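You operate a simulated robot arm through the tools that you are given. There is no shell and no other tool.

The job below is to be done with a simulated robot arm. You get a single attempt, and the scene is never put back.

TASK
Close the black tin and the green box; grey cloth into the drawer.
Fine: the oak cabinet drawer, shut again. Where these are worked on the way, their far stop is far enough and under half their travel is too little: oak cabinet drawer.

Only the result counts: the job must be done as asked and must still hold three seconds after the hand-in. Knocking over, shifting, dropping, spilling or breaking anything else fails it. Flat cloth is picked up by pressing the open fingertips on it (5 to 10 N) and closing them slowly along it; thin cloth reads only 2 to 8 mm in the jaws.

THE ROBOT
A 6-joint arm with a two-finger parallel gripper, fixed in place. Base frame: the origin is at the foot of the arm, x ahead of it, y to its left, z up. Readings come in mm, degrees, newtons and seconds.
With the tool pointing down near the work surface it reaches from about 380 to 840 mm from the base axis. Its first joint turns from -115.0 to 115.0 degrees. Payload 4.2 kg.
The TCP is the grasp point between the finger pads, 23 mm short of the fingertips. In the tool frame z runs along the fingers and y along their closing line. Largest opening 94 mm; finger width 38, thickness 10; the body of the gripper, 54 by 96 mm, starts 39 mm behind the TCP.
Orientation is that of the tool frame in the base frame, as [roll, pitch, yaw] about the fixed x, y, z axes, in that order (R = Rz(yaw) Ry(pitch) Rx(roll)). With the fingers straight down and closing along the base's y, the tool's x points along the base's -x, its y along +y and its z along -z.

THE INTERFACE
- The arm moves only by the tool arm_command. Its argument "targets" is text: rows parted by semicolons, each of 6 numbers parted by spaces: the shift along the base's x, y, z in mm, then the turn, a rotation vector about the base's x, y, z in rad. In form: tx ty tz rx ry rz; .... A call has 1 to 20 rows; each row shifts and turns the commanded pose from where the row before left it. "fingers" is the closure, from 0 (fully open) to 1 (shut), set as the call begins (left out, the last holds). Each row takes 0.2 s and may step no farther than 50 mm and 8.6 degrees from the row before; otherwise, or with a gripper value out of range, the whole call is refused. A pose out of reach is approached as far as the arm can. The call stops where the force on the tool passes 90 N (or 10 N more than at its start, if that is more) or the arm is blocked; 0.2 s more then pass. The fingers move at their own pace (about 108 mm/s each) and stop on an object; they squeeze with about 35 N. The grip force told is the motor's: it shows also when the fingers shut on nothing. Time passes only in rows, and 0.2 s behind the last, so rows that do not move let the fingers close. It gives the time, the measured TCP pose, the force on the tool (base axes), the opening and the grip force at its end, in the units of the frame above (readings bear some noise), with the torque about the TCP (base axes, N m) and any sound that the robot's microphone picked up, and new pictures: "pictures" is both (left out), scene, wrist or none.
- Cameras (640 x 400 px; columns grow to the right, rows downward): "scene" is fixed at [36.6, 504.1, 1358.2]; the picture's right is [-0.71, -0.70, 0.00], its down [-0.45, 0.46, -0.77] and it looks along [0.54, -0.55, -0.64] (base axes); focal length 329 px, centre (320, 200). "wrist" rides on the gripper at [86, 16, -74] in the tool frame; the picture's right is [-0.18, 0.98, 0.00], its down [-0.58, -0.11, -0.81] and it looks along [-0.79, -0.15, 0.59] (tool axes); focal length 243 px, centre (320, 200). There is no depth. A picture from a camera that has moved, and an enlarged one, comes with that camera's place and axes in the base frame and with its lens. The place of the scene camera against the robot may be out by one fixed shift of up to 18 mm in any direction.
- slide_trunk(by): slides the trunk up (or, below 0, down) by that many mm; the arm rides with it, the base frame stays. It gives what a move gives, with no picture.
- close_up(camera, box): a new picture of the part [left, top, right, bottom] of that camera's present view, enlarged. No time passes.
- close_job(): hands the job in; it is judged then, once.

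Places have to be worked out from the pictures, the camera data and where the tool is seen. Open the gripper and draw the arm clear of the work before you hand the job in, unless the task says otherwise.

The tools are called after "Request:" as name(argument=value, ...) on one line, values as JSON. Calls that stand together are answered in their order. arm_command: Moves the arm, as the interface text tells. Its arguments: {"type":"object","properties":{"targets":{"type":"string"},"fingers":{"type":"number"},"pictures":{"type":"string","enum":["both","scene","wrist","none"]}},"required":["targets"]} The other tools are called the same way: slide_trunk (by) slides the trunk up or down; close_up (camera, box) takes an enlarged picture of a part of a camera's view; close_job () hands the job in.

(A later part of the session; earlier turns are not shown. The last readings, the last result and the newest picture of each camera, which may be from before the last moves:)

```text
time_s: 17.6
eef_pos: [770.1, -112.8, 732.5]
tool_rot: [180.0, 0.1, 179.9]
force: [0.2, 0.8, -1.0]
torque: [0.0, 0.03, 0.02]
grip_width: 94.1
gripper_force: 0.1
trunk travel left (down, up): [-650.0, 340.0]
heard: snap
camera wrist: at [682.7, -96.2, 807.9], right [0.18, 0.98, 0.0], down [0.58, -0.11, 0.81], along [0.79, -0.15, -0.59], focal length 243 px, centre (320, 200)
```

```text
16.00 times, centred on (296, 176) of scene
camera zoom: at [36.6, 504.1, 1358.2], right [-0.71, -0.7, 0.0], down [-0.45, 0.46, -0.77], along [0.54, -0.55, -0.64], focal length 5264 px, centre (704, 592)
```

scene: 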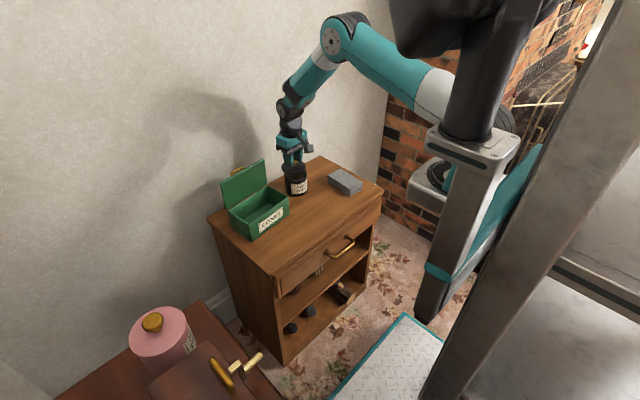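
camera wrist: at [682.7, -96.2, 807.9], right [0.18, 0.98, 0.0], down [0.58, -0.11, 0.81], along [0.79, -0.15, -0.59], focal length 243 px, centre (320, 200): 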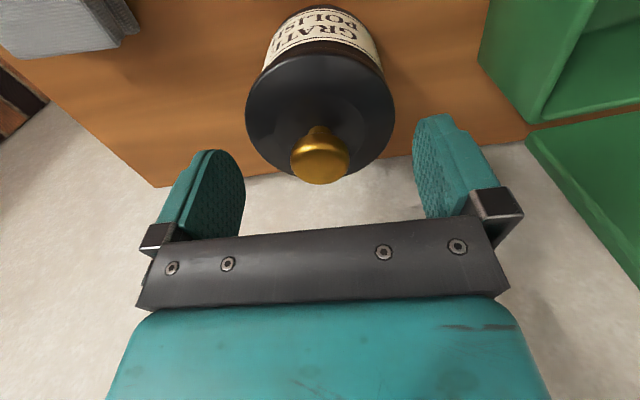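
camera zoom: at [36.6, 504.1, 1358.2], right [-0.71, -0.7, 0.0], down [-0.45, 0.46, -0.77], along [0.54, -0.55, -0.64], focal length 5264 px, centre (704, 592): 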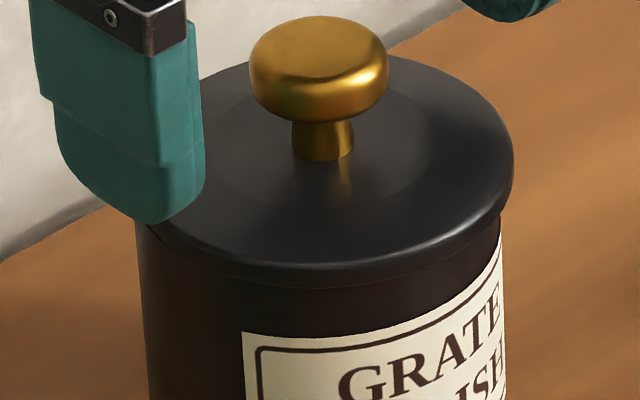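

There was a "snap" as the lid settled on the tin, and it looks level. I lift straight up, clear of the knob, close the fingers, and check the tin.

Request:
arm_command(targets="0 0 20 0 0 0; 0 0 40 0 0 0; 0 0 40 0 0 0; 0 0 20 0 0 0; 0 0 0 0 0 0", fingers=0, pictures="wrist")

Request:
close_up(camera="scene", box=[275, 155, 323, 200])

Request:
close_up(camera="wrist", box=[200, 0, 640, 260])

```text
time_s: 18.8
eef_pos: [766.1, -110.6, 853.8]
tool_rot: [179.9, 0.0, 180.0]
force: [0.2, 0.5, 0.0]
torque: [0.02, 0.0, -0.02]
grip_width: 94.3
gripper_force: 0.0
trunk travel left (down, up): [-650.0, 340.0]
camera wrist: at [681.9, -95.1, 928.6], right [0.18, 0.98, 0.0], down [0.58, -0.11, 0.81], along [0.79, -0.15, -0.59], focal length 243 px, centre (320, 200)
```

wrist: 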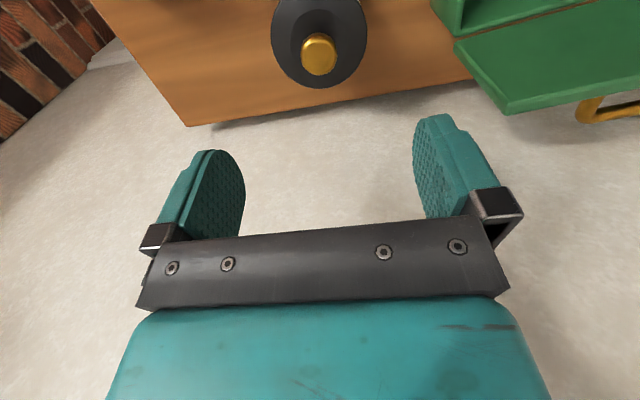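

```text
8.89 times, centred on (299, 178) of scene
camera zoom: at [36.6, 504.1, 1358.2], right [-0.71, -0.7, 0.0], down [-0.45, 0.46, -0.77], along [0.54, -0.55, -0.64], focal length 2924 px, centre (507, 400)
```

zoom: 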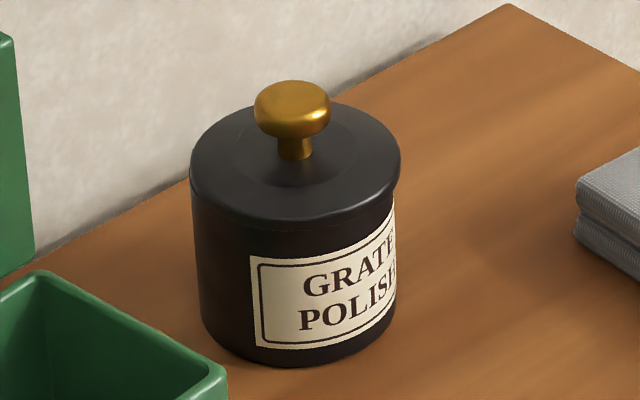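

```text
1.45 times, centred on (420, 130) of wrist
camera zoom: at [681.9, -95.1, 928.6], right [0.18, 0.98, 0.0], down [0.58, -0.11, 0.81], along [0.79, -0.15, -0.59], focal length 353 px, centre (174, 302)
```

zoom: 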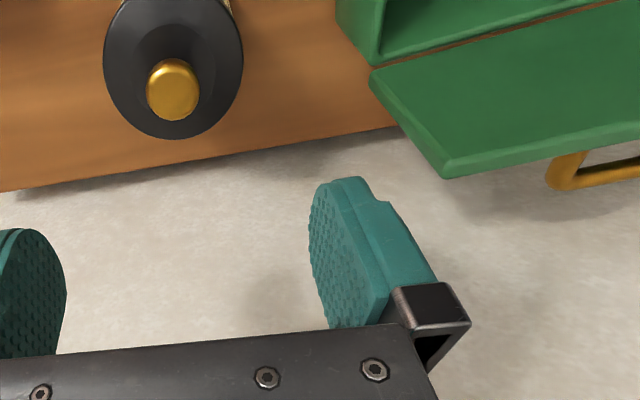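

The tin is closed with its lid level. Next is the green box: the lid's back face is at about x=789 near its top (z≈798), with the handle beyond y≈60. I close the fingers and move to (818, 30), behind the lid and above its top edge.

Request:
arm_command(targets="12.7 35.5 0 0 0 0; 12.7 35.5 0 0 0 0; 12.7 35.5 0 0 0 0; 12.6 35.5 0 0 0 0; 0 0 0 0 0 0; 0 0 0 0 0 0", fingers=1, pictures="both")

Request:
close_up(camera="scene", box=[210, 120, 310, 200])

Request:
close_up(camera="wrist", box=[200, 0, 480, 220])

```text
time_s: 20.2
eef_pos: [818.6, 29.9, 852.3]
tool_rot: [179.9, 0.0, -180.0]
force: [-0.1, -0.1, -0.2]
torque: [-0.03, 0.02, -0.02]
grip_width: 0.2
gripper_force: 34.7
trunk travel left (down, up): [-650.0, 340.0]
camera wrist: at [732.5, 46.3, 928.0], right [0.18, 0.98, 0.0], down [0.58, -0.11, 0.81], along [0.79, -0.15, -0.59], focal length 243 px, centre (320, 200)
```

scene: 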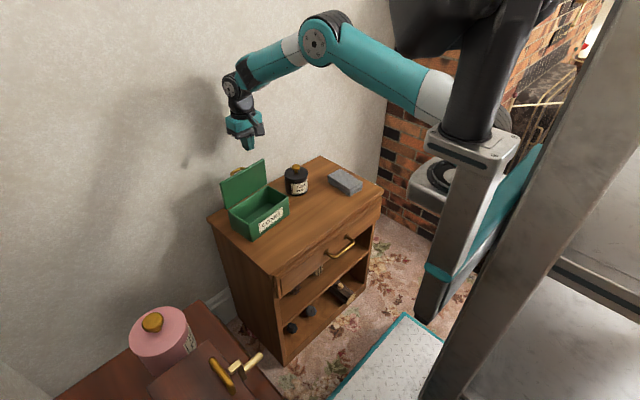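
wrist: 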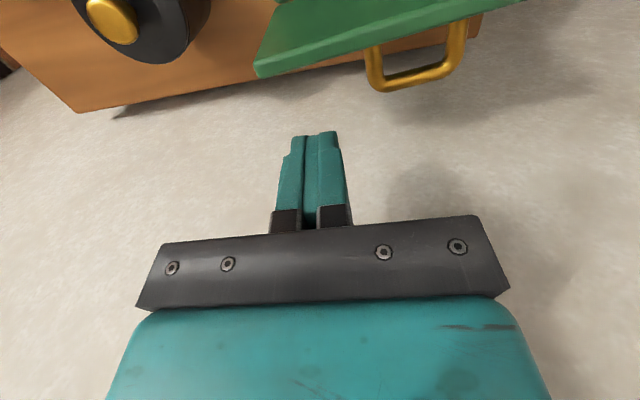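

```text
5.00 times, centred on (260, 160) of scene
camera zoom: at [36.6, 504.1, 1358.2], right [-0.71, -0.7, 0.0], down [-0.45, 0.46, -0.77], along [0.54, -0.55, -0.64], focal length 1645 px, centre (620, 400)
```

zoom: 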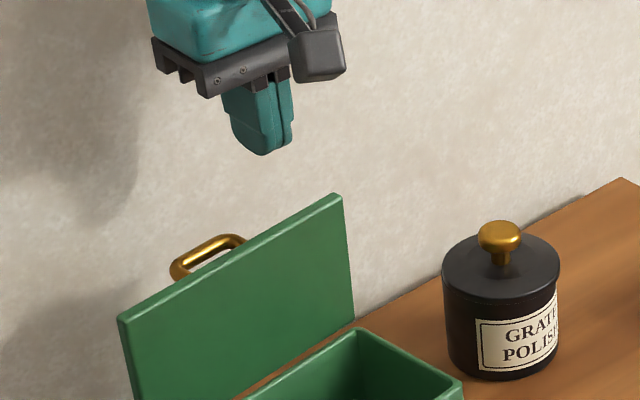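

```text
1.82 times, centred on (340, 110) of wrist
camera zoom: at [732.5, 46.3, 928.0], right [0.18, 0.98, 0.0], down [0.58, -0.11, 0.81], along [0.79, -0.15, -0.59], focal length 441 px, centre (284, 364)
```

zoom: 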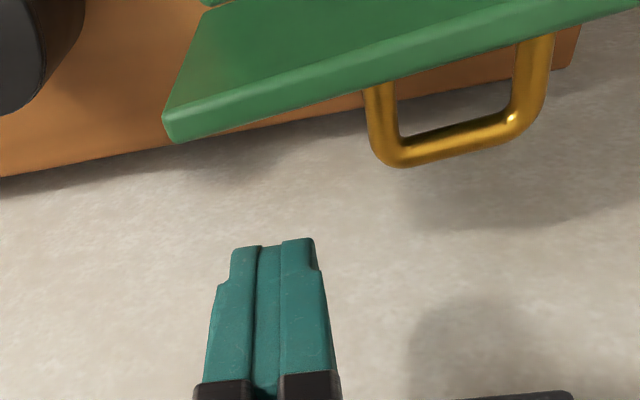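

The wall is clear and the handle lies at y≈62–114, away from the finger line at y=30. I lower the closed fingers behind the lid so the tips are about 20 mm below its top edge.

Request:
arm_command(targets="0 0 -20 0 0 0; 0 0 -20 0 0 0; 0 0 -13 0 0 0; 0 0 0 0 0 0", fingers=1, pictures="wrist")

Request:
close_up(camera="scene", box=[210, 130, 310, 200])

```text
time_s: 21.2
eef_pos: [819.1, 28.7, 799.1]
tool_rot: [-180.0, 0.0, 180.0]
force: [-0.1, -0.8, -0.3]
torque: [0.01, 0.01, 0.02]
grip_width: 0.0
gripper_force: 34.9
trunk travel left (down, up): [-650.0, 340.0]
camera wrist: at [732.7, 45.3, 874.9], right [0.18, 0.98, 0.0], down [0.58, -0.11, 0.81], along [0.79, -0.15, -0.59], focal length 243 px, centre (320, 200)
```

wrist: 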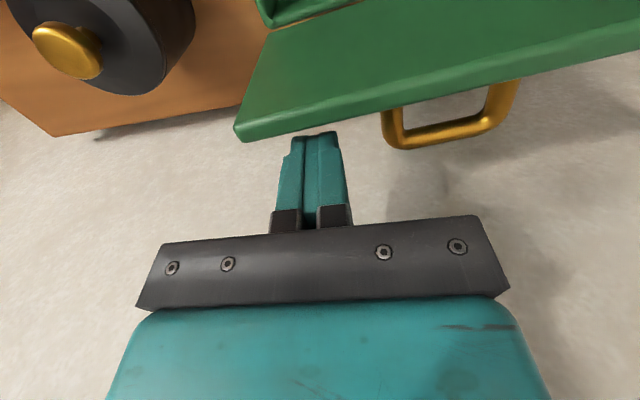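

```text
5.71 times, centred on (260, 165) of scene
camera zoom: at [36.6, 504.1, 1358.2], right [-0.71, -0.7, 0.0], down [-0.45, 0.46, -0.77], along [0.54, -0.55, -0.64], focal length 1880 px, centre (663, 400)
```

zoom: 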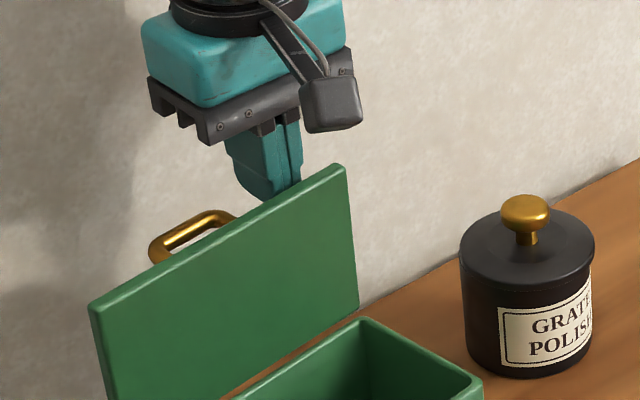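

The fingertips are behind the lid without touching anything. I push gently toward −x and watch the lid.

Request:
arm_command(targets="-7 0 0 0 0 0; -7 0 0 0 0 0; -7 0 0 0 0 0; -7 0 0 0 0 0; 0 0 0 0 0 0", fingers=1, pictures="wrist")

Request:
close_up(camera="scene", box=[210, 130, 310, 200])

```text
time_s: 22.4
eef_pos: [791.7, 29.8, 800.3]
tool_rot: [180.0, 0.0, 180.0]
force: [0.0, -0.3, 0.4]
torque: [-0.02, -0.01, -0.04]
grip_width: 0.0
gripper_force: 34.7
trunk travel left (down, up): [-650.0, 340.0]
camera wrist: at [705.3, 46.4, 875.5], right [0.18, 0.98, 0.0], down [0.58, -0.11, 0.81], along [0.79, -0.15, -0.59], focal length 243 px, centre (320, 200)
```

wrist: 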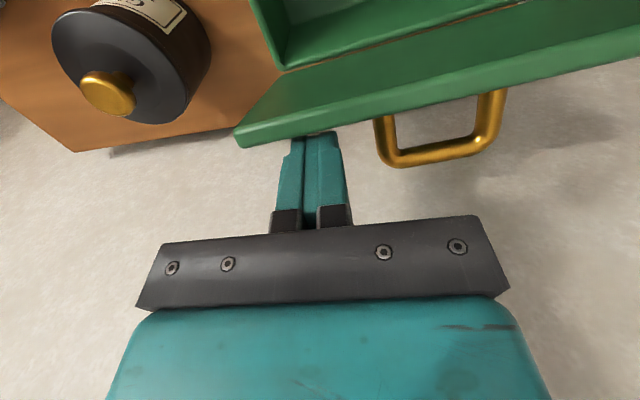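

```text
5.71 times, centred on (260, 165) of scene
camera zoom: at [36.6, 504.1, 1358.2], right [-0.71, -0.7, 0.0], down [-0.45, 0.46, -0.77], along [0.54, -0.55, -0.64], focal length 1880 px, centre (663, 400)
```

zoom: 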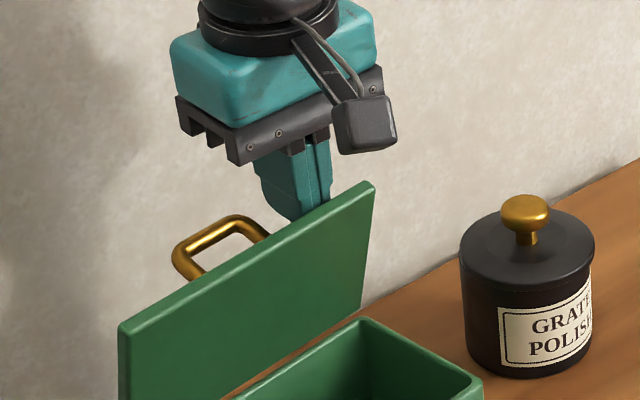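

The lid follows the finger at low force and stays where it is pushed. I continue along the hinge arc to about 30° open.

Request:
arm_command(targets="-9.3 0 -2.6 0 0 0; -9.3 0 -2.6 0 0 0; -8.4 0 -5.1 0 0 0; -8.3 0 -5.2 0 0 0; -7 0 -7 0 0 0; -6.7 0 -7.3 0 0 0; 0 0 0 0 0 0", fingers=1, pictures="wrist")

Request:
close_up(camera="scene", box=[210, 140, 310, 240])

```text
time_s: 24.0
eef_pos: [741.8, 29.9, 770.3]
tool_rot: [-180.0, 0.0, 180.0]
force: [-0.8, -0.2, 0.5]
torque: [-0.03, 0.01, -0.04]
grip_width: 0.0
gripper_force: 35.1
trunk travel left (down, up): [-650.0, 340.0]
camera wrist: at [656.1, 45.8, 845.2], right [0.18, 0.98, 0.0], down [0.58, -0.11, 0.81], along [0.79, -0.15, -0.59], focal length 243 px, centre (320, 200)
```

wrist: 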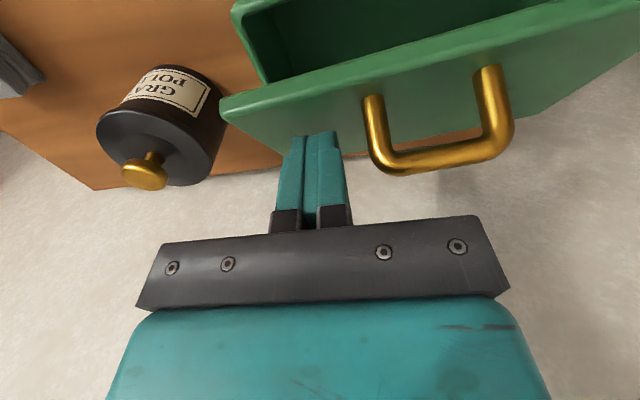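

```text
4.00 times, centred on (260, 190) of scene
camera zoom: at [36.6, 504.1, 1358.2], right [-0.71, -0.7, 0.0], down [-0.45, 0.46, -0.77], along [0.54, -0.55, -0.64], focal length 1316 px, centre (560, 240)
```

zoom: 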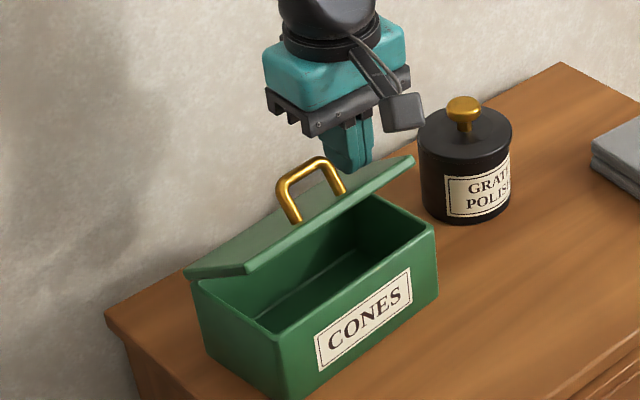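

The lid is about 35–40° open and following smoothly. I continue the arc downward to nearly closed.

Request:
arm_command(targets="-5 0 -8.5 0 0 0; -4.3 0 -8.9 0 0 0; -2.5 0 -7 0 0 0; -1.5 0 -6 0 0 0; 0 0 0 0 0 0", fingers=1, pictures="wrist")

Request:
close_up(camera="scene", box=[210, 140, 310, 240])

```text
time_s: 25.2
eef_pos: [728.5, 29.6, 739.4]
tool_rot: [-180.0, 0.1, -179.9]
force: [-0.3, 0.1, -0.1]
torque: [0.0, 0.0, -0.02]
grip_width: 0.0
gripper_force: 34.8
trunk travel left (down, up): [-650.0, 340.0]
camera wrist: at [643.0, 46.3, 814.2], right [0.18, 0.98, 0.0], down [0.58, -0.11, 0.81], along [0.79, -0.15, -0.59], focal length 243 px, centre (320, 200)
```

wrist: 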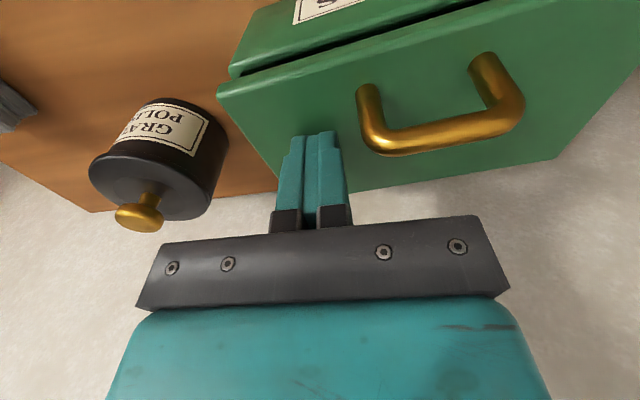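

```text
4.00 times, centred on (260, 190) of scene
camera zoom: at [36.6, 504.1, 1358.2], right [-0.71, -0.7, 0.0], down [-0.45, 0.46, -0.77], along [0.54, -0.55, -0.64], focal length 1316 px, centre (560, 240)
```

zoom: 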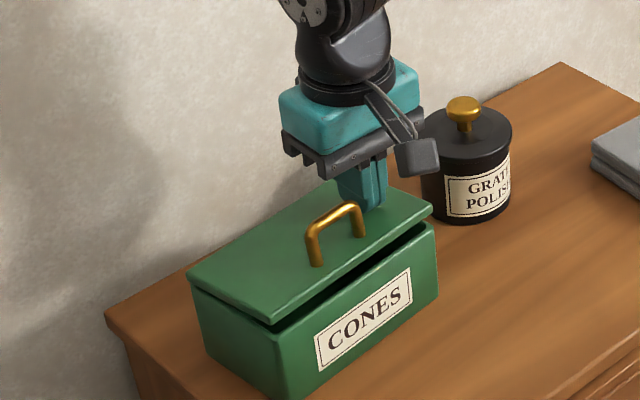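

Only a small gap remains at the front. I press down a few millimetres at a time, watching the force for the lid seating.

Request:
arm_command(targets="-1 0 -4 0 0 0; 0 0 -3 0 0 0; 0 0 0 0 0 0", fingers=1, pictures="none")

Request:
close_up(camera="scene", box=[220, 165, 300, 245])

```text
time_s: 26.0
eef_pos: [728.8, 29.5, 731.9]
tool_rot: [179.9, 0.0, 179.9]
force: [0.1, 0.4, 0.2]
torque: [0.01, 0.0, 0.04]
grip_width: 0.0
gripper_force: 35.1
trunk travel left (down, up): [-650.0, 340.0]
```

```text
5.00 times, centred on (260, 205) of scene
camera zoom: at [36.6, 504.1, 1358.2], right [-0.71, -0.7, 0.0], down [-0.45, 0.46, -0.77], along [0.54, -0.55, -0.64], focal length 1645 px, centre (620, 175)
```

zoom: 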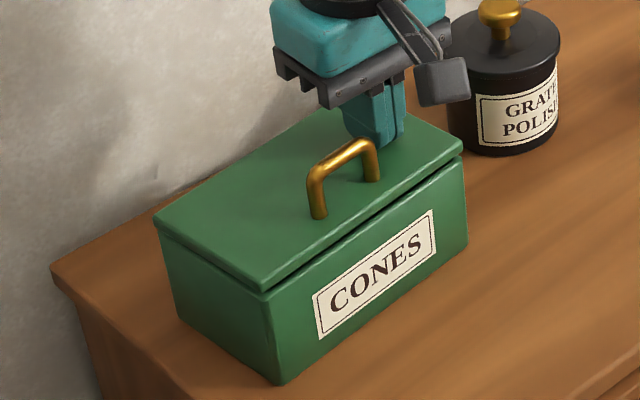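

The lid is almost flush with a thin gap left. I keep pressing down in 2 mm steps.

Request:
arm_command(targets="0 0 -2 0 0 0; 0 0 -2 0 0 0; 0 0 0 0 0 0", fingers=1, pictures="none")

Request:
close_up(camera="scene", box=[220, 165, 300, 245])

```text
time_s: 26.8
eef_pos: [729.5, 28.6, 729.2]
tool_rot: [-179.9, -0.1, -180.0]
force: [-1.7, -0.8, 6.8]
torque: [-0.03, 0.0, 0.01]
grip_width: 0.0
gripper_force: 35.1
trunk travel left (down, up): [-650.0, 340.0]
```

```text
5.00 times, centred on (260, 205) of scene
camera zoom: at [36.6, 504.1, 1358.2], right [-0.71, -0.7, 0.0], down [-0.45, 0.46, -0.77], along [0.54, -0.55, -0.64], focal length 1645 px, centre (620, 175)
```

zoom: 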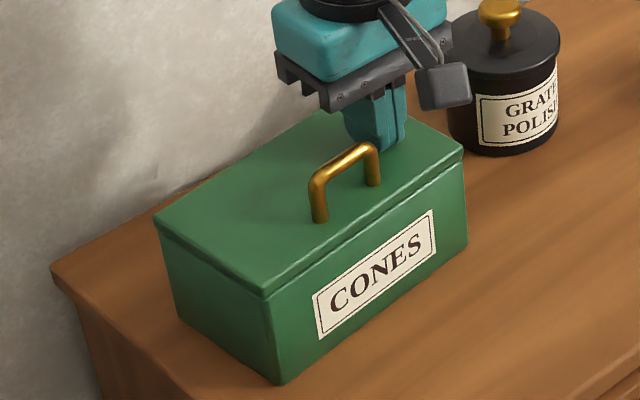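

The lid is down and taking 7 N. One more small press makes sure it is fully seated.

Request:
arm_command(targets="0 0 -1 0 0 0; 0 0 -1 0 0 0; 0 0 0 0 0 0", fingers=1, pictures="none")

Request:
close_up(camera="scene", box=[225, 185, 295, 245])

```text
time_s: 27.6
eef_pos: [729.0, 29.3, 728.0]
tool_rot: [179.9, 0.3, 179.9]
force: [-4.0, -5.2, 35.6]
torque: [-0.11, -0.29, 0.28]
grip_width: 0.1
gripper_force: 35.1
trunk travel left (down, up): [-650.0, 340.0]
```

```text
6.67 times, centred on (260, 215) of scene
camera zoom: at [36.6, 504.1, 1358.2], right [-0.71, -0.7, 0.0], down [-0.45, 0.46, -0.77], along [0.54, -0.55, -0.64], focal length 2193 px, centre (720, 100)
```

zoom: 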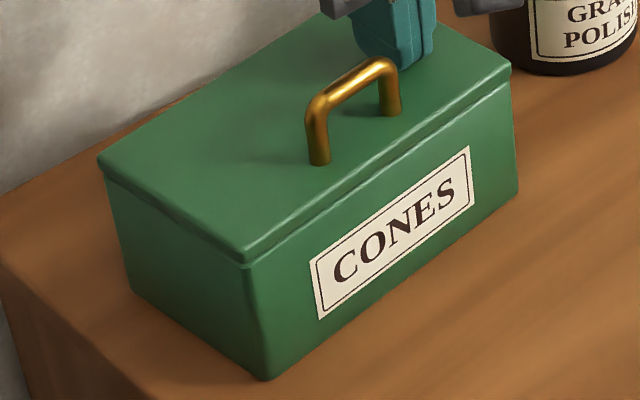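

The green box is closed (35 N on a fully seated lid). I lift off and move to a pose in front of the cabinet so the wrist camera can look at the drawer handle.

Request:
arm_command(targets="0 0 20 0 0 0; 0 0 40 0 0 0; 0 0 40 0 0 0; -38 -13 0 0 0 0; -38 -13 0 0 0 0; -38 -14 0 0 0 0; -38 -14 0 0 0 0; -38 -14 0 0 0 0; -38 -14 0 0 0 0; -38 -14 0 0 0 0; -38 -14 0 0 0 0; 0 0 0 0 0 0; 0 0 0 0 0 0", fingers=1, pictures="both")

```text
time_s: 30.4
eef_pos: [482.1, -71.1, 813.6]
tool_rot: [179.9, 0.0, -179.9]
force: [0.5, 0.2, 0.9]
torque: [-0.02, 0.0, -0.01]
grip_width: 0.1
gripper_force: 35.0
out of reach, approached as far as the arm can: row 10, 11
trunk travel left (down, up): [-650.0, 340.0]
camera wrist: at [396.2, -55.6, 889.4], right [0.18, 0.98, 0.0], down [0.58, -0.11, 0.81], along [0.79, -0.15, -0.59], focal length 243 px, centre (320, 200)
```

scene: 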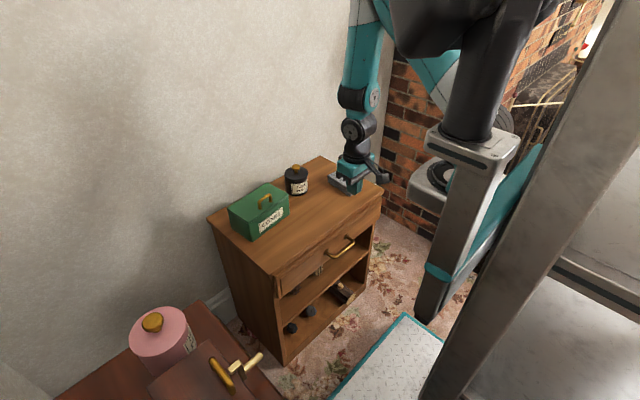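
wrist: 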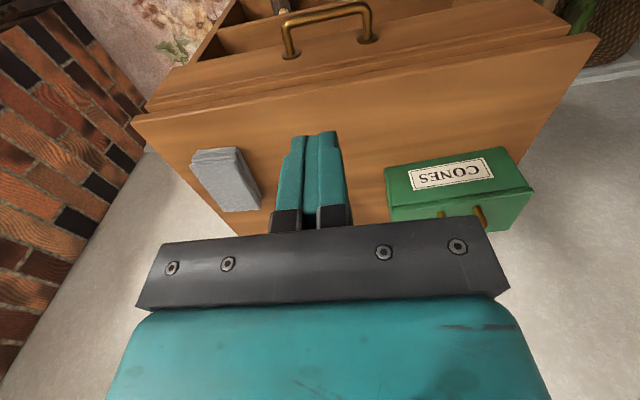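

The arm stopped at about (482, −71, 814), its inner reach limit at this height, which happens to give a good view of the handle. I enlarge it to measure the handle and the drawer front.

Request:
close_up(camera="wrist", box=[230, 0, 430, 125])

Request:
close_up(camera="scene", box=[265, 185, 395, 285])

Request:
close_up(camera="wrist", box=[120, 0, 620, 250])

```text
3.20 times, centred on (330, 62) of wrist
camera zoom: at [396.2, -55.6, 889.4], right [0.18, 0.98, 0.0], down [0.58, -0.11, 0.81], along [0.79, -0.15, -0.59], focal length 776 px, centre (288, 640)
```

zoom: 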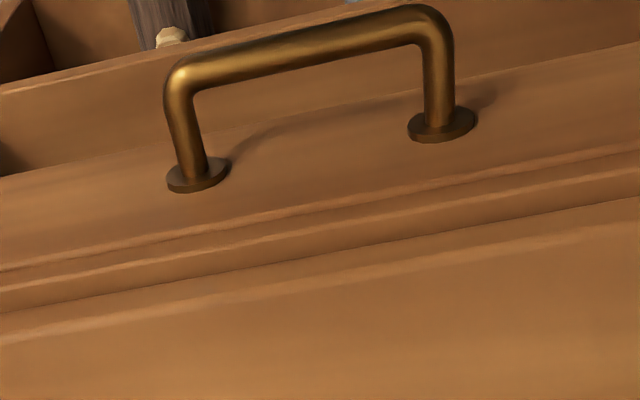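

```text
4.00 times, centred on (330, 235) of scene
camera zoom: at [36.6, 504.1, 1358.2], right [-0.71, -0.7, 0.0], down [-0.45, 0.46, -0.77], along [0.54, -0.55, -0.64], focal length 1316 px, centre (280, 60)
```

zoom: 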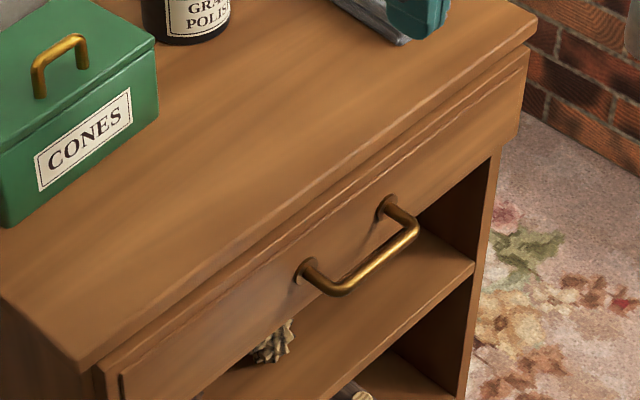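

```text
1.28 times, centred on (370, 125) of wrist
camera zoom: at [396.2, -55.6, 889.4], right [0.18, 0.98, 0.0], down [0.58, -0.11, 0.81], along [0.79, -0.15, -0.59], focal length 311 px, centre (256, 296)
```

zoom: 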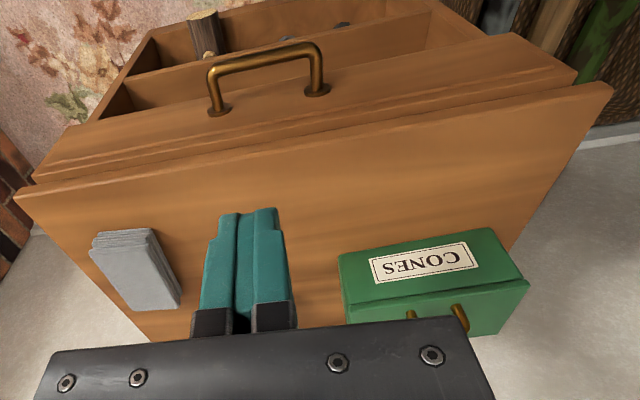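

The handle bar runs along y (about −115 to −22), roughly 36 mm proud of the drawer front at x≈528, z≈555–570. To give the arm room to work close in, I raise the trunk by 180 mm.

Request:
slide_trunk(by=180)

```text
time_s: 32.4
eef_pos: [481.9, -72.8, 994.6]
tool_rot: [180.0, -0.1, -179.9]
force: [-0.7, 0.0, 0.4]
torque: [-0.01, -0.02, -0.01]
grip_width: 0.1
gripper_force: 34.6
trunk travel left (down, up): [-830.0, 160.0]
```

Now I lower the tool in front of the cabinet, moving gradually toward the robot, to view the handle closer.

Request:
arm_command(targets="0 0 -40 0 0 0; 0 0 -40 0 0 0; -5 0 -40 0 0 0; -10 0 -40 0 0 0; -15 0 -40 0 0 0; -15 0 -40 0 0 0; -15 0 -20 0 0 0; 0 0 0 0 0 0; 0 0 0 0 0 0", fingers=1, pictures="both")

```text
time_s: 34.4
eef_pos: [420.8, -71.9, 734.5]
tool_rot: [-180.0, 0.0, 179.9]
force: [-0.5, 0.0, 0.0]
torque: [0.0, -0.01, -0.04]
grip_width: 0.0
gripper_force: 34.7
trunk travel left (down, up): [-830.0, 160.0]
camera wrist: at [334.6, -55.8, 809.1], right [0.18, 0.98, 0.0], down [0.58, -0.11, 0.81], along [0.79, -0.15, -0.59], focal length 243 px, centre (320, 200)
```

scene: 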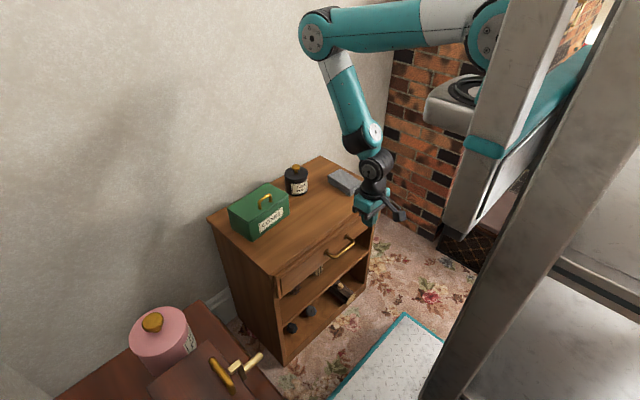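
wrist: 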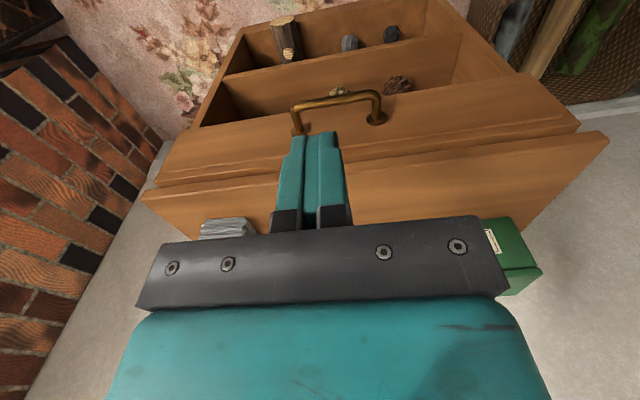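

Now there is a second angle on the handle and drawer front; I enlarge it to triangulate.

Request:
close_up(camera="wrist", box=[260, 60, 420, 160])

Request:
close_up(camera="wrist", box=[130, 0, 640, 240])

```text
4.00 times, centred on (340, 110) of wrist
camera zoom: at [334.6, -55.8, 809.1], right [0.18, 0.98, 0.0], down [0.58, -0.11, 0.81], along [0.79, -0.15, -0.59], focal length 970 px, centre (240, 560)
```

zoom: 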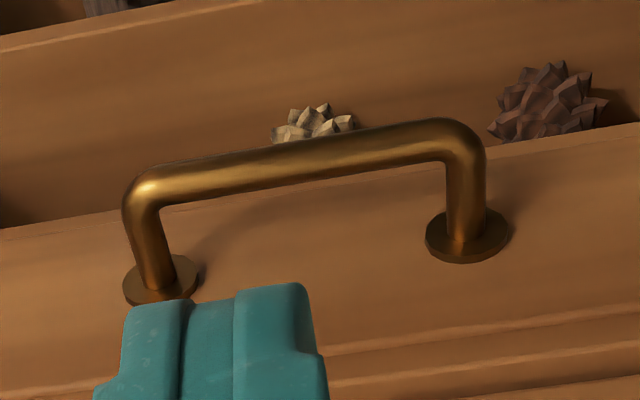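

```text
1.25 times, centred on (385, 120) of wrist
camera zoom: at [334.6, -55.8, 809.1], right [0.18, 0.98, 0.0], down [0.58, -0.11, 0.81], along [0.79, -0.15, -0.59], focal length 304 px, centre (238, 300)
```

zoom: 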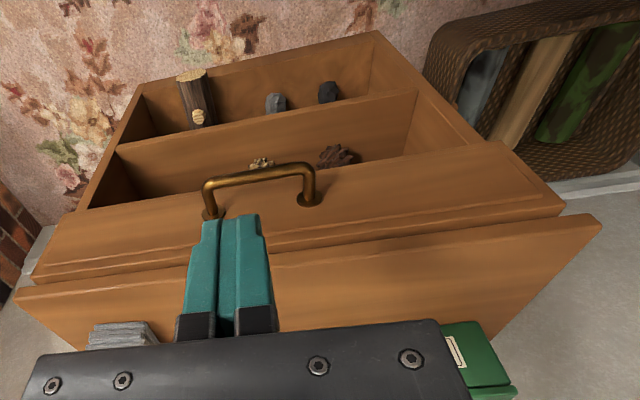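

Triangulation puts the handle bar at x≈495, z≈546 (y −117 to −26), with the drawer front at x≈533. I turn the gripper −90° about z so the fingers close along x across the bar.

Request:
arm_command(targets="0 0 0 0 0 -0.1428; 0 0 0 0 0 -0.1428; 0 0 0 0 0 -0.1428; 0 0 0 0 0 -0.1428; 0 0 0 0 0 -0.1428; 0 0 0 0 0 -0.1428; 0 0 0 0 0 -0.1428; 0 0 0 0 0 -0.1428; 0 0 0 0 0 -0.1428; 0 0 0 0 0 -0.1428; 0 0 0 0 0 -0.1428; 0 0 0 0 0 0; 0 0 0 0 0 0", fingers=0.6, pictures="both")

```text
time_s: 37.2
eef_pos: [420.6, -72.4, 733.9]
tool_rot: [-179.9, -0.1, 89.9]
force: [0.6, 0.2, 0.6]
torque: [0.04, -0.01, -0.01]
grip_width: 37.7
gripper_force: 0.1
trunk travel left (down, up): [-830.0, 160.0]
camera wrist: at [438.3, 14.6, 809.5], right [0.98, -0.19, 0.0], down [-0.11, -0.58, 0.81], along [-0.15, -0.79, -0.59], focal length 243 px, centre (320, 200)
```

scene: 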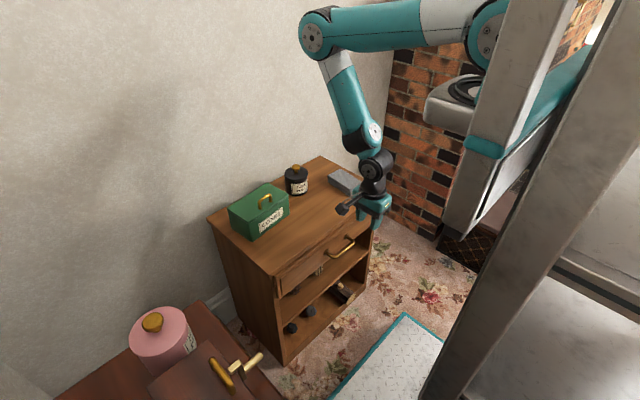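
wrist: 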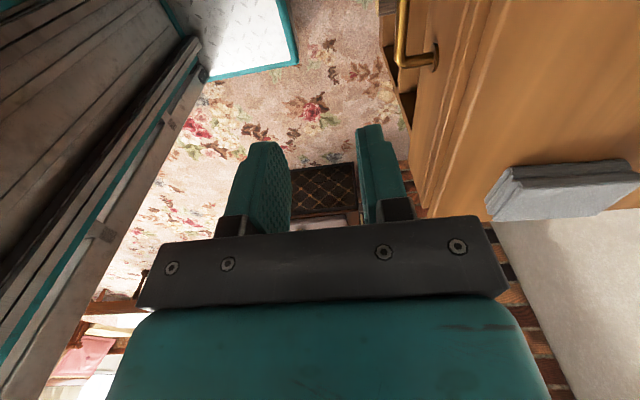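

The yaw turn worked; opening is about 38 mm. Now I tilt the tool 30° so it points forward and down, keeping the body clear of the cabinet top, and move to a pre-grasp point above and in front of the bar.

Request:
arm_command(targets="0 0 0 0 -0.1309 0; 0 0 0 0 -0.1309 0; 0 0 0 0 -0.1309 0; 0 0 0 0 -0.1309 0; 8 1 -30 0 0 0; 8 0 -30 0 0 0; 8 0 -30 0 0 0; 6 0 -20 0 0 0; 0 0 0 0 0 0; 0 0 0 0 0 0", fingers=0.6, pictures="both")

Request:
close_up(camera="wrist", box=[220, 0, 480, 220])

Request:
close_up(camera="scene", box=[300, 180, 400, 280])

```text
time_s: 39.4
eef_pos: [453.8, -75.5, 622.5]
tool_rot: [157.4, 0.9, 89.5]
force: [-0.2, -0.4, -0.1]
torque: [0.01, 0.01, -0.01]
grip_width: 37.6
gripper_force: 0.1
out of reach, approached as far as the arm can: row 4
trunk travel left (down, up): [-830.0, 160.0]
camera wrist: at [441.1, 12.0, 697.4], right [0.91, -0.19, 0.38], down [-0.41, -0.57, 0.71], along [0.08, -0.8, -0.59], focal length 243 px, centre (320, 200)
```

scene: 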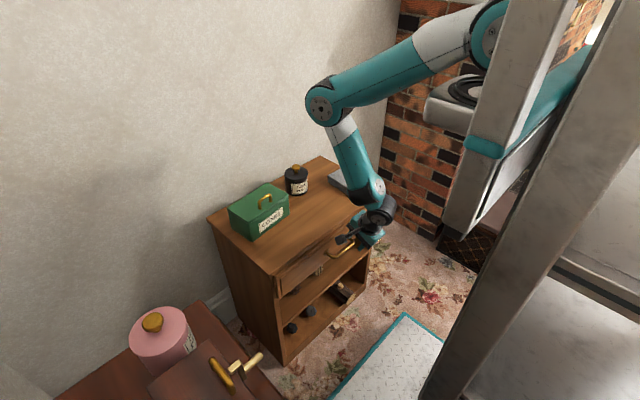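
wrist: 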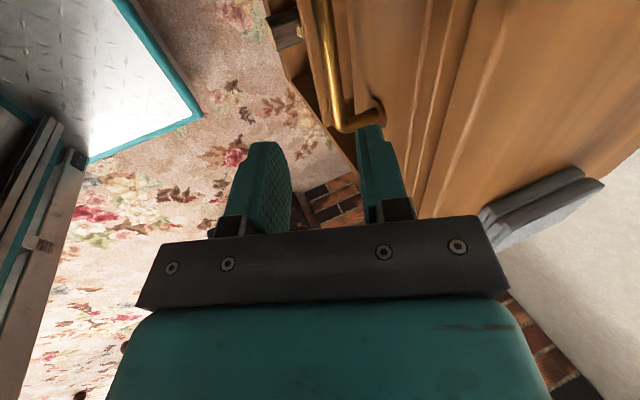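

```text
1.82 times, centred on (350, 110) of wrist
camera zoom: at [441.1, 12.0, 697.4], right [0.91, -0.19, 0.38], down [-0.41, -0.57, 0.71], along [0.08, -0.8, -0.59], focal length 441 px, centre (266, 364)
```

zoom: 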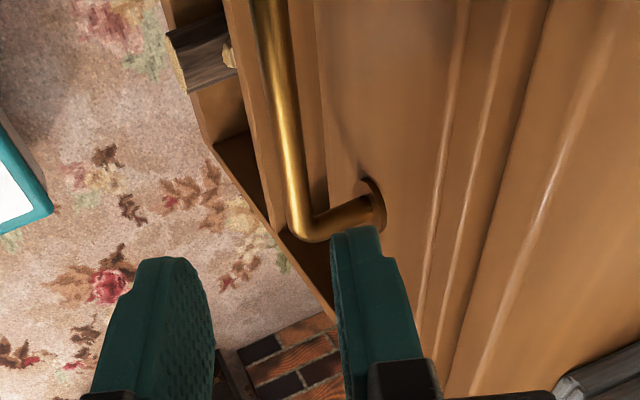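

```text
4.00 times, centred on (350, 230) of scene
camera zoom: at [36.6, 504.1, 1358.2], right [-0.71, -0.7, 0.0], down [-0.45, 0.46, -0.77], along [0.54, -0.55, -0.64], focal length 1316 px, centre (200, 80)
```

zoom: 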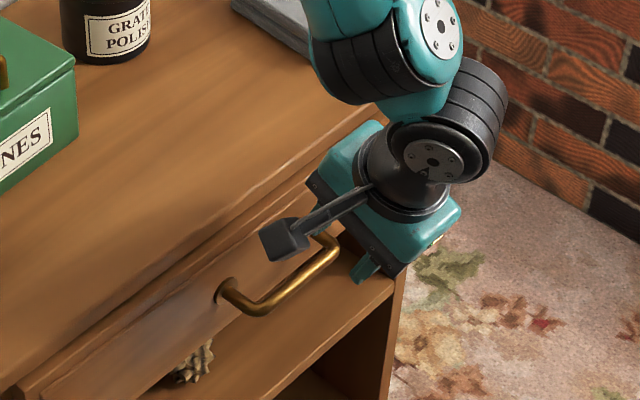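

The tilt reached 22.5°, which is enough for clearance, and the tool is at about (454, −75, 622). From this side view the bar is at about x=497, z=544. I approach along the tool axis and stop short to check the finger placement.

Request:
arm_command(targets="5.9 0 2.5 0 0 0; 10 0 -24 0 0 0; 8 0 -19.4 0 0 0; 0 0 0 0 0 0; 0 0 0 0 0 0", fingers=0.6, pictures="wrist")

Request:
close_up(camera="wrist", box=[220, 0, 480, 220])

Request:
close_up(camera="scene", box=[300, 180, 400, 280])

```text
time_s: 40.6
eef_pos: [476.1, -75.2, 582.3]
tool_rot: [157.4, 0.9, 89.5]
force: [-0.1, 0.0, -0.3]
torque: [0.01, 0.0, -0.01]
grip_width: 37.6
gripper_force: 0.0
trunk travel left (down, up): [-830.0, 160.0]
camera wrist: at [464.1, 12.3, 656.0], right [0.91, -0.19, 0.38], down [-0.41, -0.57, 0.71], along [0.08, -0.8, -0.59], focal length 243 px, centre (320, 200)
```

wrist: 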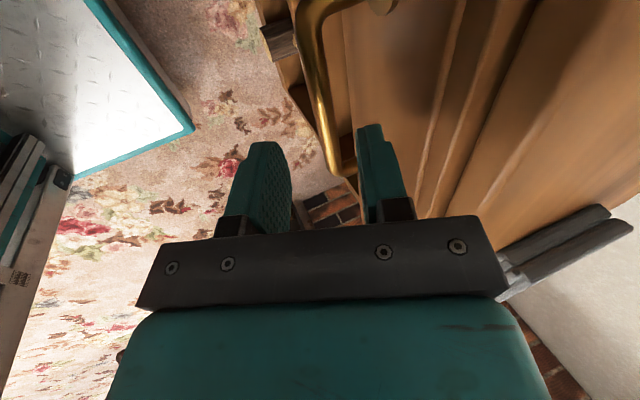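

```text
1.82 times, centred on (350, 110) of wrist
camera zoom: at [464.1, 12.3, 656.0], right [0.91, -0.19, 0.38], down [-0.41, -0.57, 0.71], along [0.08, -0.8, -0.59], focal length 441 px, centre (266, 364)
```

zoom: 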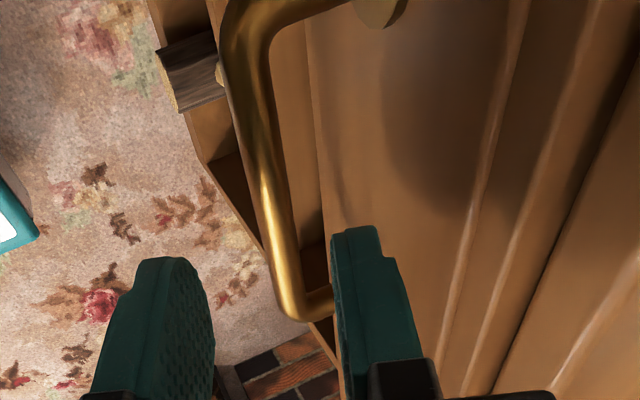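

```text
4.00 times, centred on (350, 230) of scene
camera zoom: at [36.6, 504.1, 1358.2], right [-0.71, -0.7, 0.0], down [-0.45, 0.46, -0.77], along [0.54, -0.55, -0.64], focal length 1316 px, centre (200, 80)
```

zoom: 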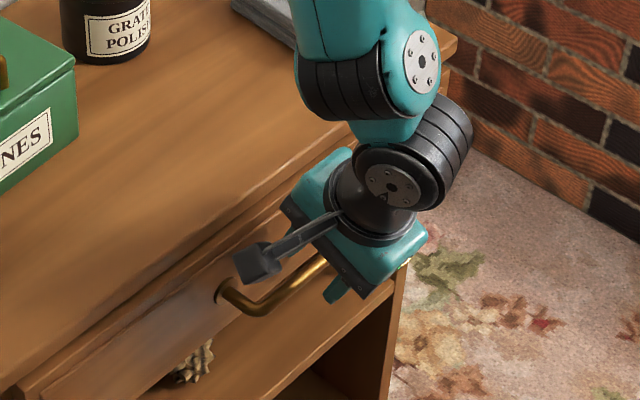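

The bar lies between the fingers, about 3 mm to the cabinet side of centre as planned. I advance the last 32 mm along the tool axis and check forces.

Request:
arm_command(targets="4.1 0 -9.8 0 0 0; 4.1 0 -9.8 0 0 0; 4 0 -9.9 0 0 0; 0 0 0 0 0 0", fingers=0.6, pictures="wrist")

Request:
close_up(camera="wrist", box=[220, 0, 480, 220])

```text
time_s: 41.6
eef_pos: [488.4, -74.3, 550.4]
tool_rot: [157.4, 0.9, 89.4]
force: [0.6, 0.2, -0.5]
torque: [-0.01, -0.02, -0.01]
grip_width: 37.7
gripper_force: 0.1
trunk travel left (down, up): [-830.0, 160.0]
camera wrist: at [475.7, 13.4, 625.4], right [0.91, -0.19, 0.38], down [-0.41, -0.57, 0.71], along [0.08, -0.8, -0.59], focal length 243 px, centre (320, 200)
```

wrist: 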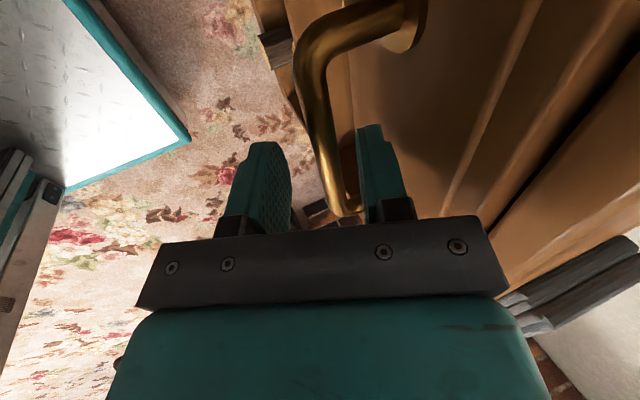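

```text
1.82 times, centred on (350, 110) of wrist
camera zoom: at [475.7, 13.4, 625.4], right [0.91, -0.19, 0.38], down [-0.41, -0.57, 0.71], along [0.08, -0.8, -0.59], focal length 441 px, centre (266, 364)
```

zoom: 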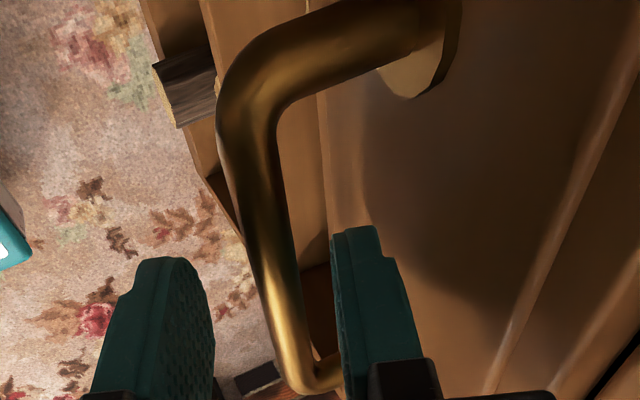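

The bar sits squarely between the pads, no contact yet. I close the fingers on it.

Request:
arm_command(targets="0 0 0 0 0 0; 0 0 0 0 0 0; 0 0 0 0 0 0", fingers=1, pictures="wrist")

```text
time_s: 42.4
eef_pos: [489.1, -75.0, 552.0]
tool_rot: [157.4, 0.9, 89.6]
force: [2.7, 1.1, 18.6]
torque: [0.05, -0.09, 0.25]
grip_width: 11.6
gripper_force: 45.2
trunk travel left (down, up): [-830.0, 160.0]
camera wrist: at [476.1, 13.6, 626.2], right [0.91, -0.19, 0.38], down [-0.42, -0.57, 0.71], along [0.09, -0.8, -0.59], focal length 243 px, centre (320, 200)
```

wrist: 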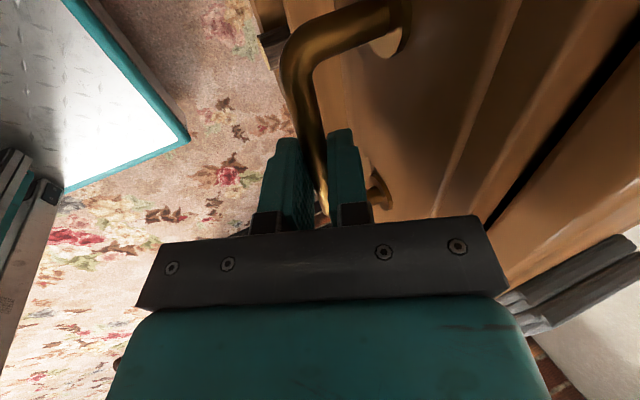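

The handle is gripped (11.6 mm) and a gap is already showing above the drawer front, so it slides freely. I pull along −x, easing up 1 mm to relieve the vertical load.

Request:
arm_command(targets="-5 0 1 0 0 0; -15 0 0 0 0 0; -20 0 0 0 0 0; -20 0 0 0 0 0; 0 0 0 0 0 0", fingers=1, pictures="both")

```text
time_s: 43.6
eef_pos: [428.4, -75.2, 552.4]
tool_rot: [157.5, 0.7, 89.5]
force: [-2.9, 26.9, -17.5]
torque: [0.5, 0.03, 0.74]
grip_width: 11.8
gripper_force: 44.7
trunk travel left (down, up): [-830.0, 160.0]
camera wrist: at [416.1, 13.3, 626.4], right [0.91, -0.19, 0.38], down [-0.41, -0.57, 0.71], along [0.08, -0.8, -0.59], focal length 243 px, centre (320, 200)
```

scene: 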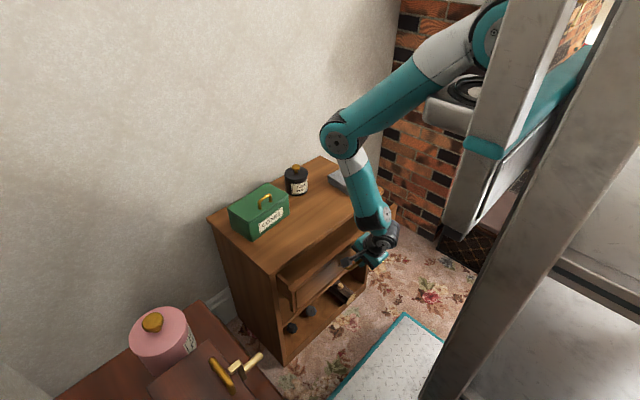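
wrist: 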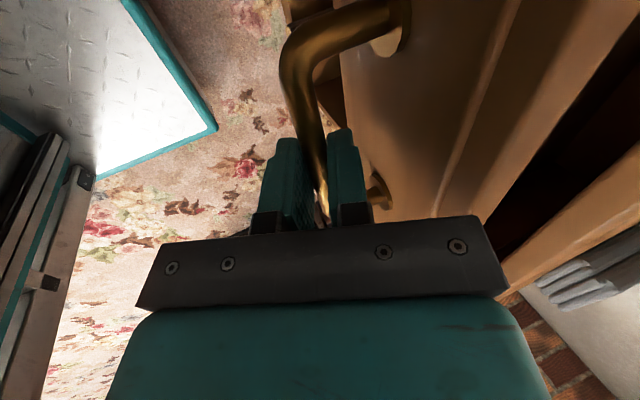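

The drawer is out about 60 mm. Side force is 27 N, so I correct +1.5 mm in y and −1 mm in z while pulling another 60 mm.

Request:
arm_command(targets="-5 1.5 -1 0 0 0; -15 0 0 0 0 0; -20 0 0 0 0 0; -20 0 0 0 0 0; 0 0 0 0 0 0", fingers=1, pictures="both")

```text
time_s: 44.8
eef_pos: [366.3, -74.5, 551.8]
tool_rot: [157.5, 1.2, 89.5]
force: [0.6, -4.4, 30.7]
torque: [-0.13, -0.19, -0.2]
grip_width: 11.8
gripper_force: 44.8
trunk travel left (down, up): [-830.0, 160.0]
camera wrist: at [354.2, 13.7, 625.8], right [0.91, -0.18, 0.38], down [-0.41, -0.56, 0.71], along [0.08, -0.81, -0.59], focal length 243 px, centre (320, 200)
```

scene: 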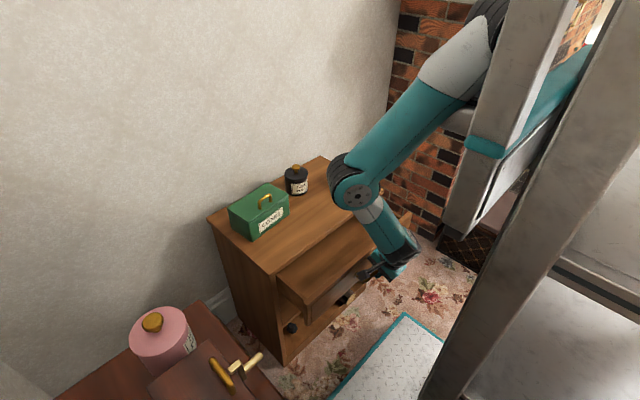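
wrist: 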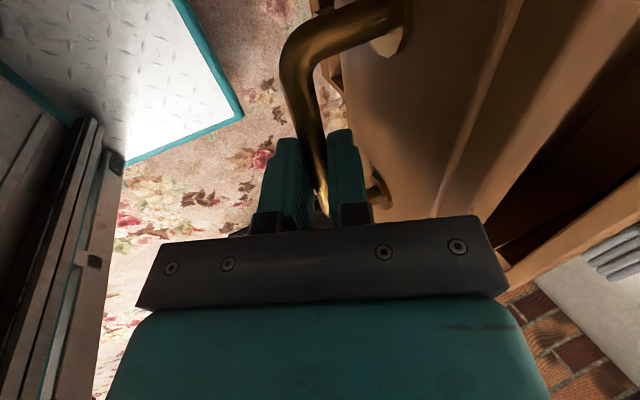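

About 122 mm out and still sliding. I relieve the vertical load and keep pulling toward the far stop.

Request:
arm_command(targets="-5 0 1.5 0 0 0; -15 0 0 0 0 0; -15 0 0 0 0 0; -10 0 0 0 0 0; 0 0 0 0 0 0", fingers=1, pictures="both")

```text
time_s: 46.0
eef_pos: [354.7, -78.3, 548.6]
tool_rot: [157.4, 0.4, 89.7]
force: [3.4, 31.0, 17.3]
torque: [0.12, -0.06, 0.62]
grip_width: 12.0
gripper_force: 44.2
out of reach, approached as far as the arm can: row 2, 3, 4
trunk travel left (down, up): [-830.0, 160.0]
camera wrist: at [342.1, 8.8, 623.8], right [0.91, -0.18, 0.38], down [-0.41, -0.58, 0.71], along [0.09, -0.8, -0.6], focal length 243 px, centre (320, 200)
```

scene: 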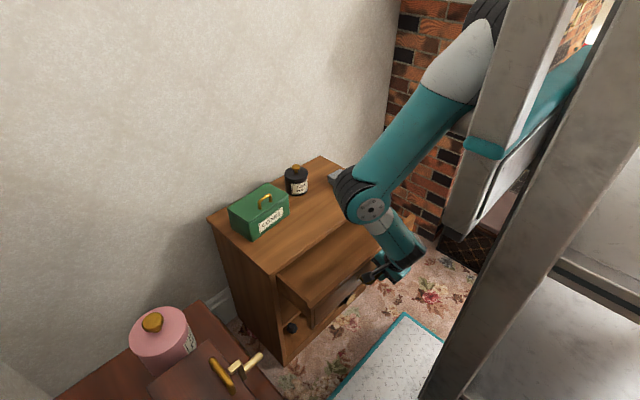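
wrist: 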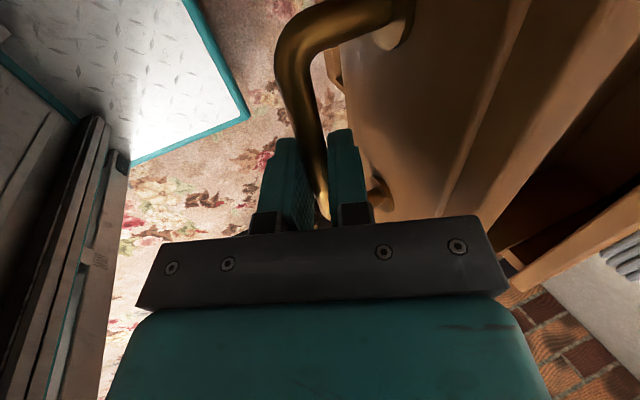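

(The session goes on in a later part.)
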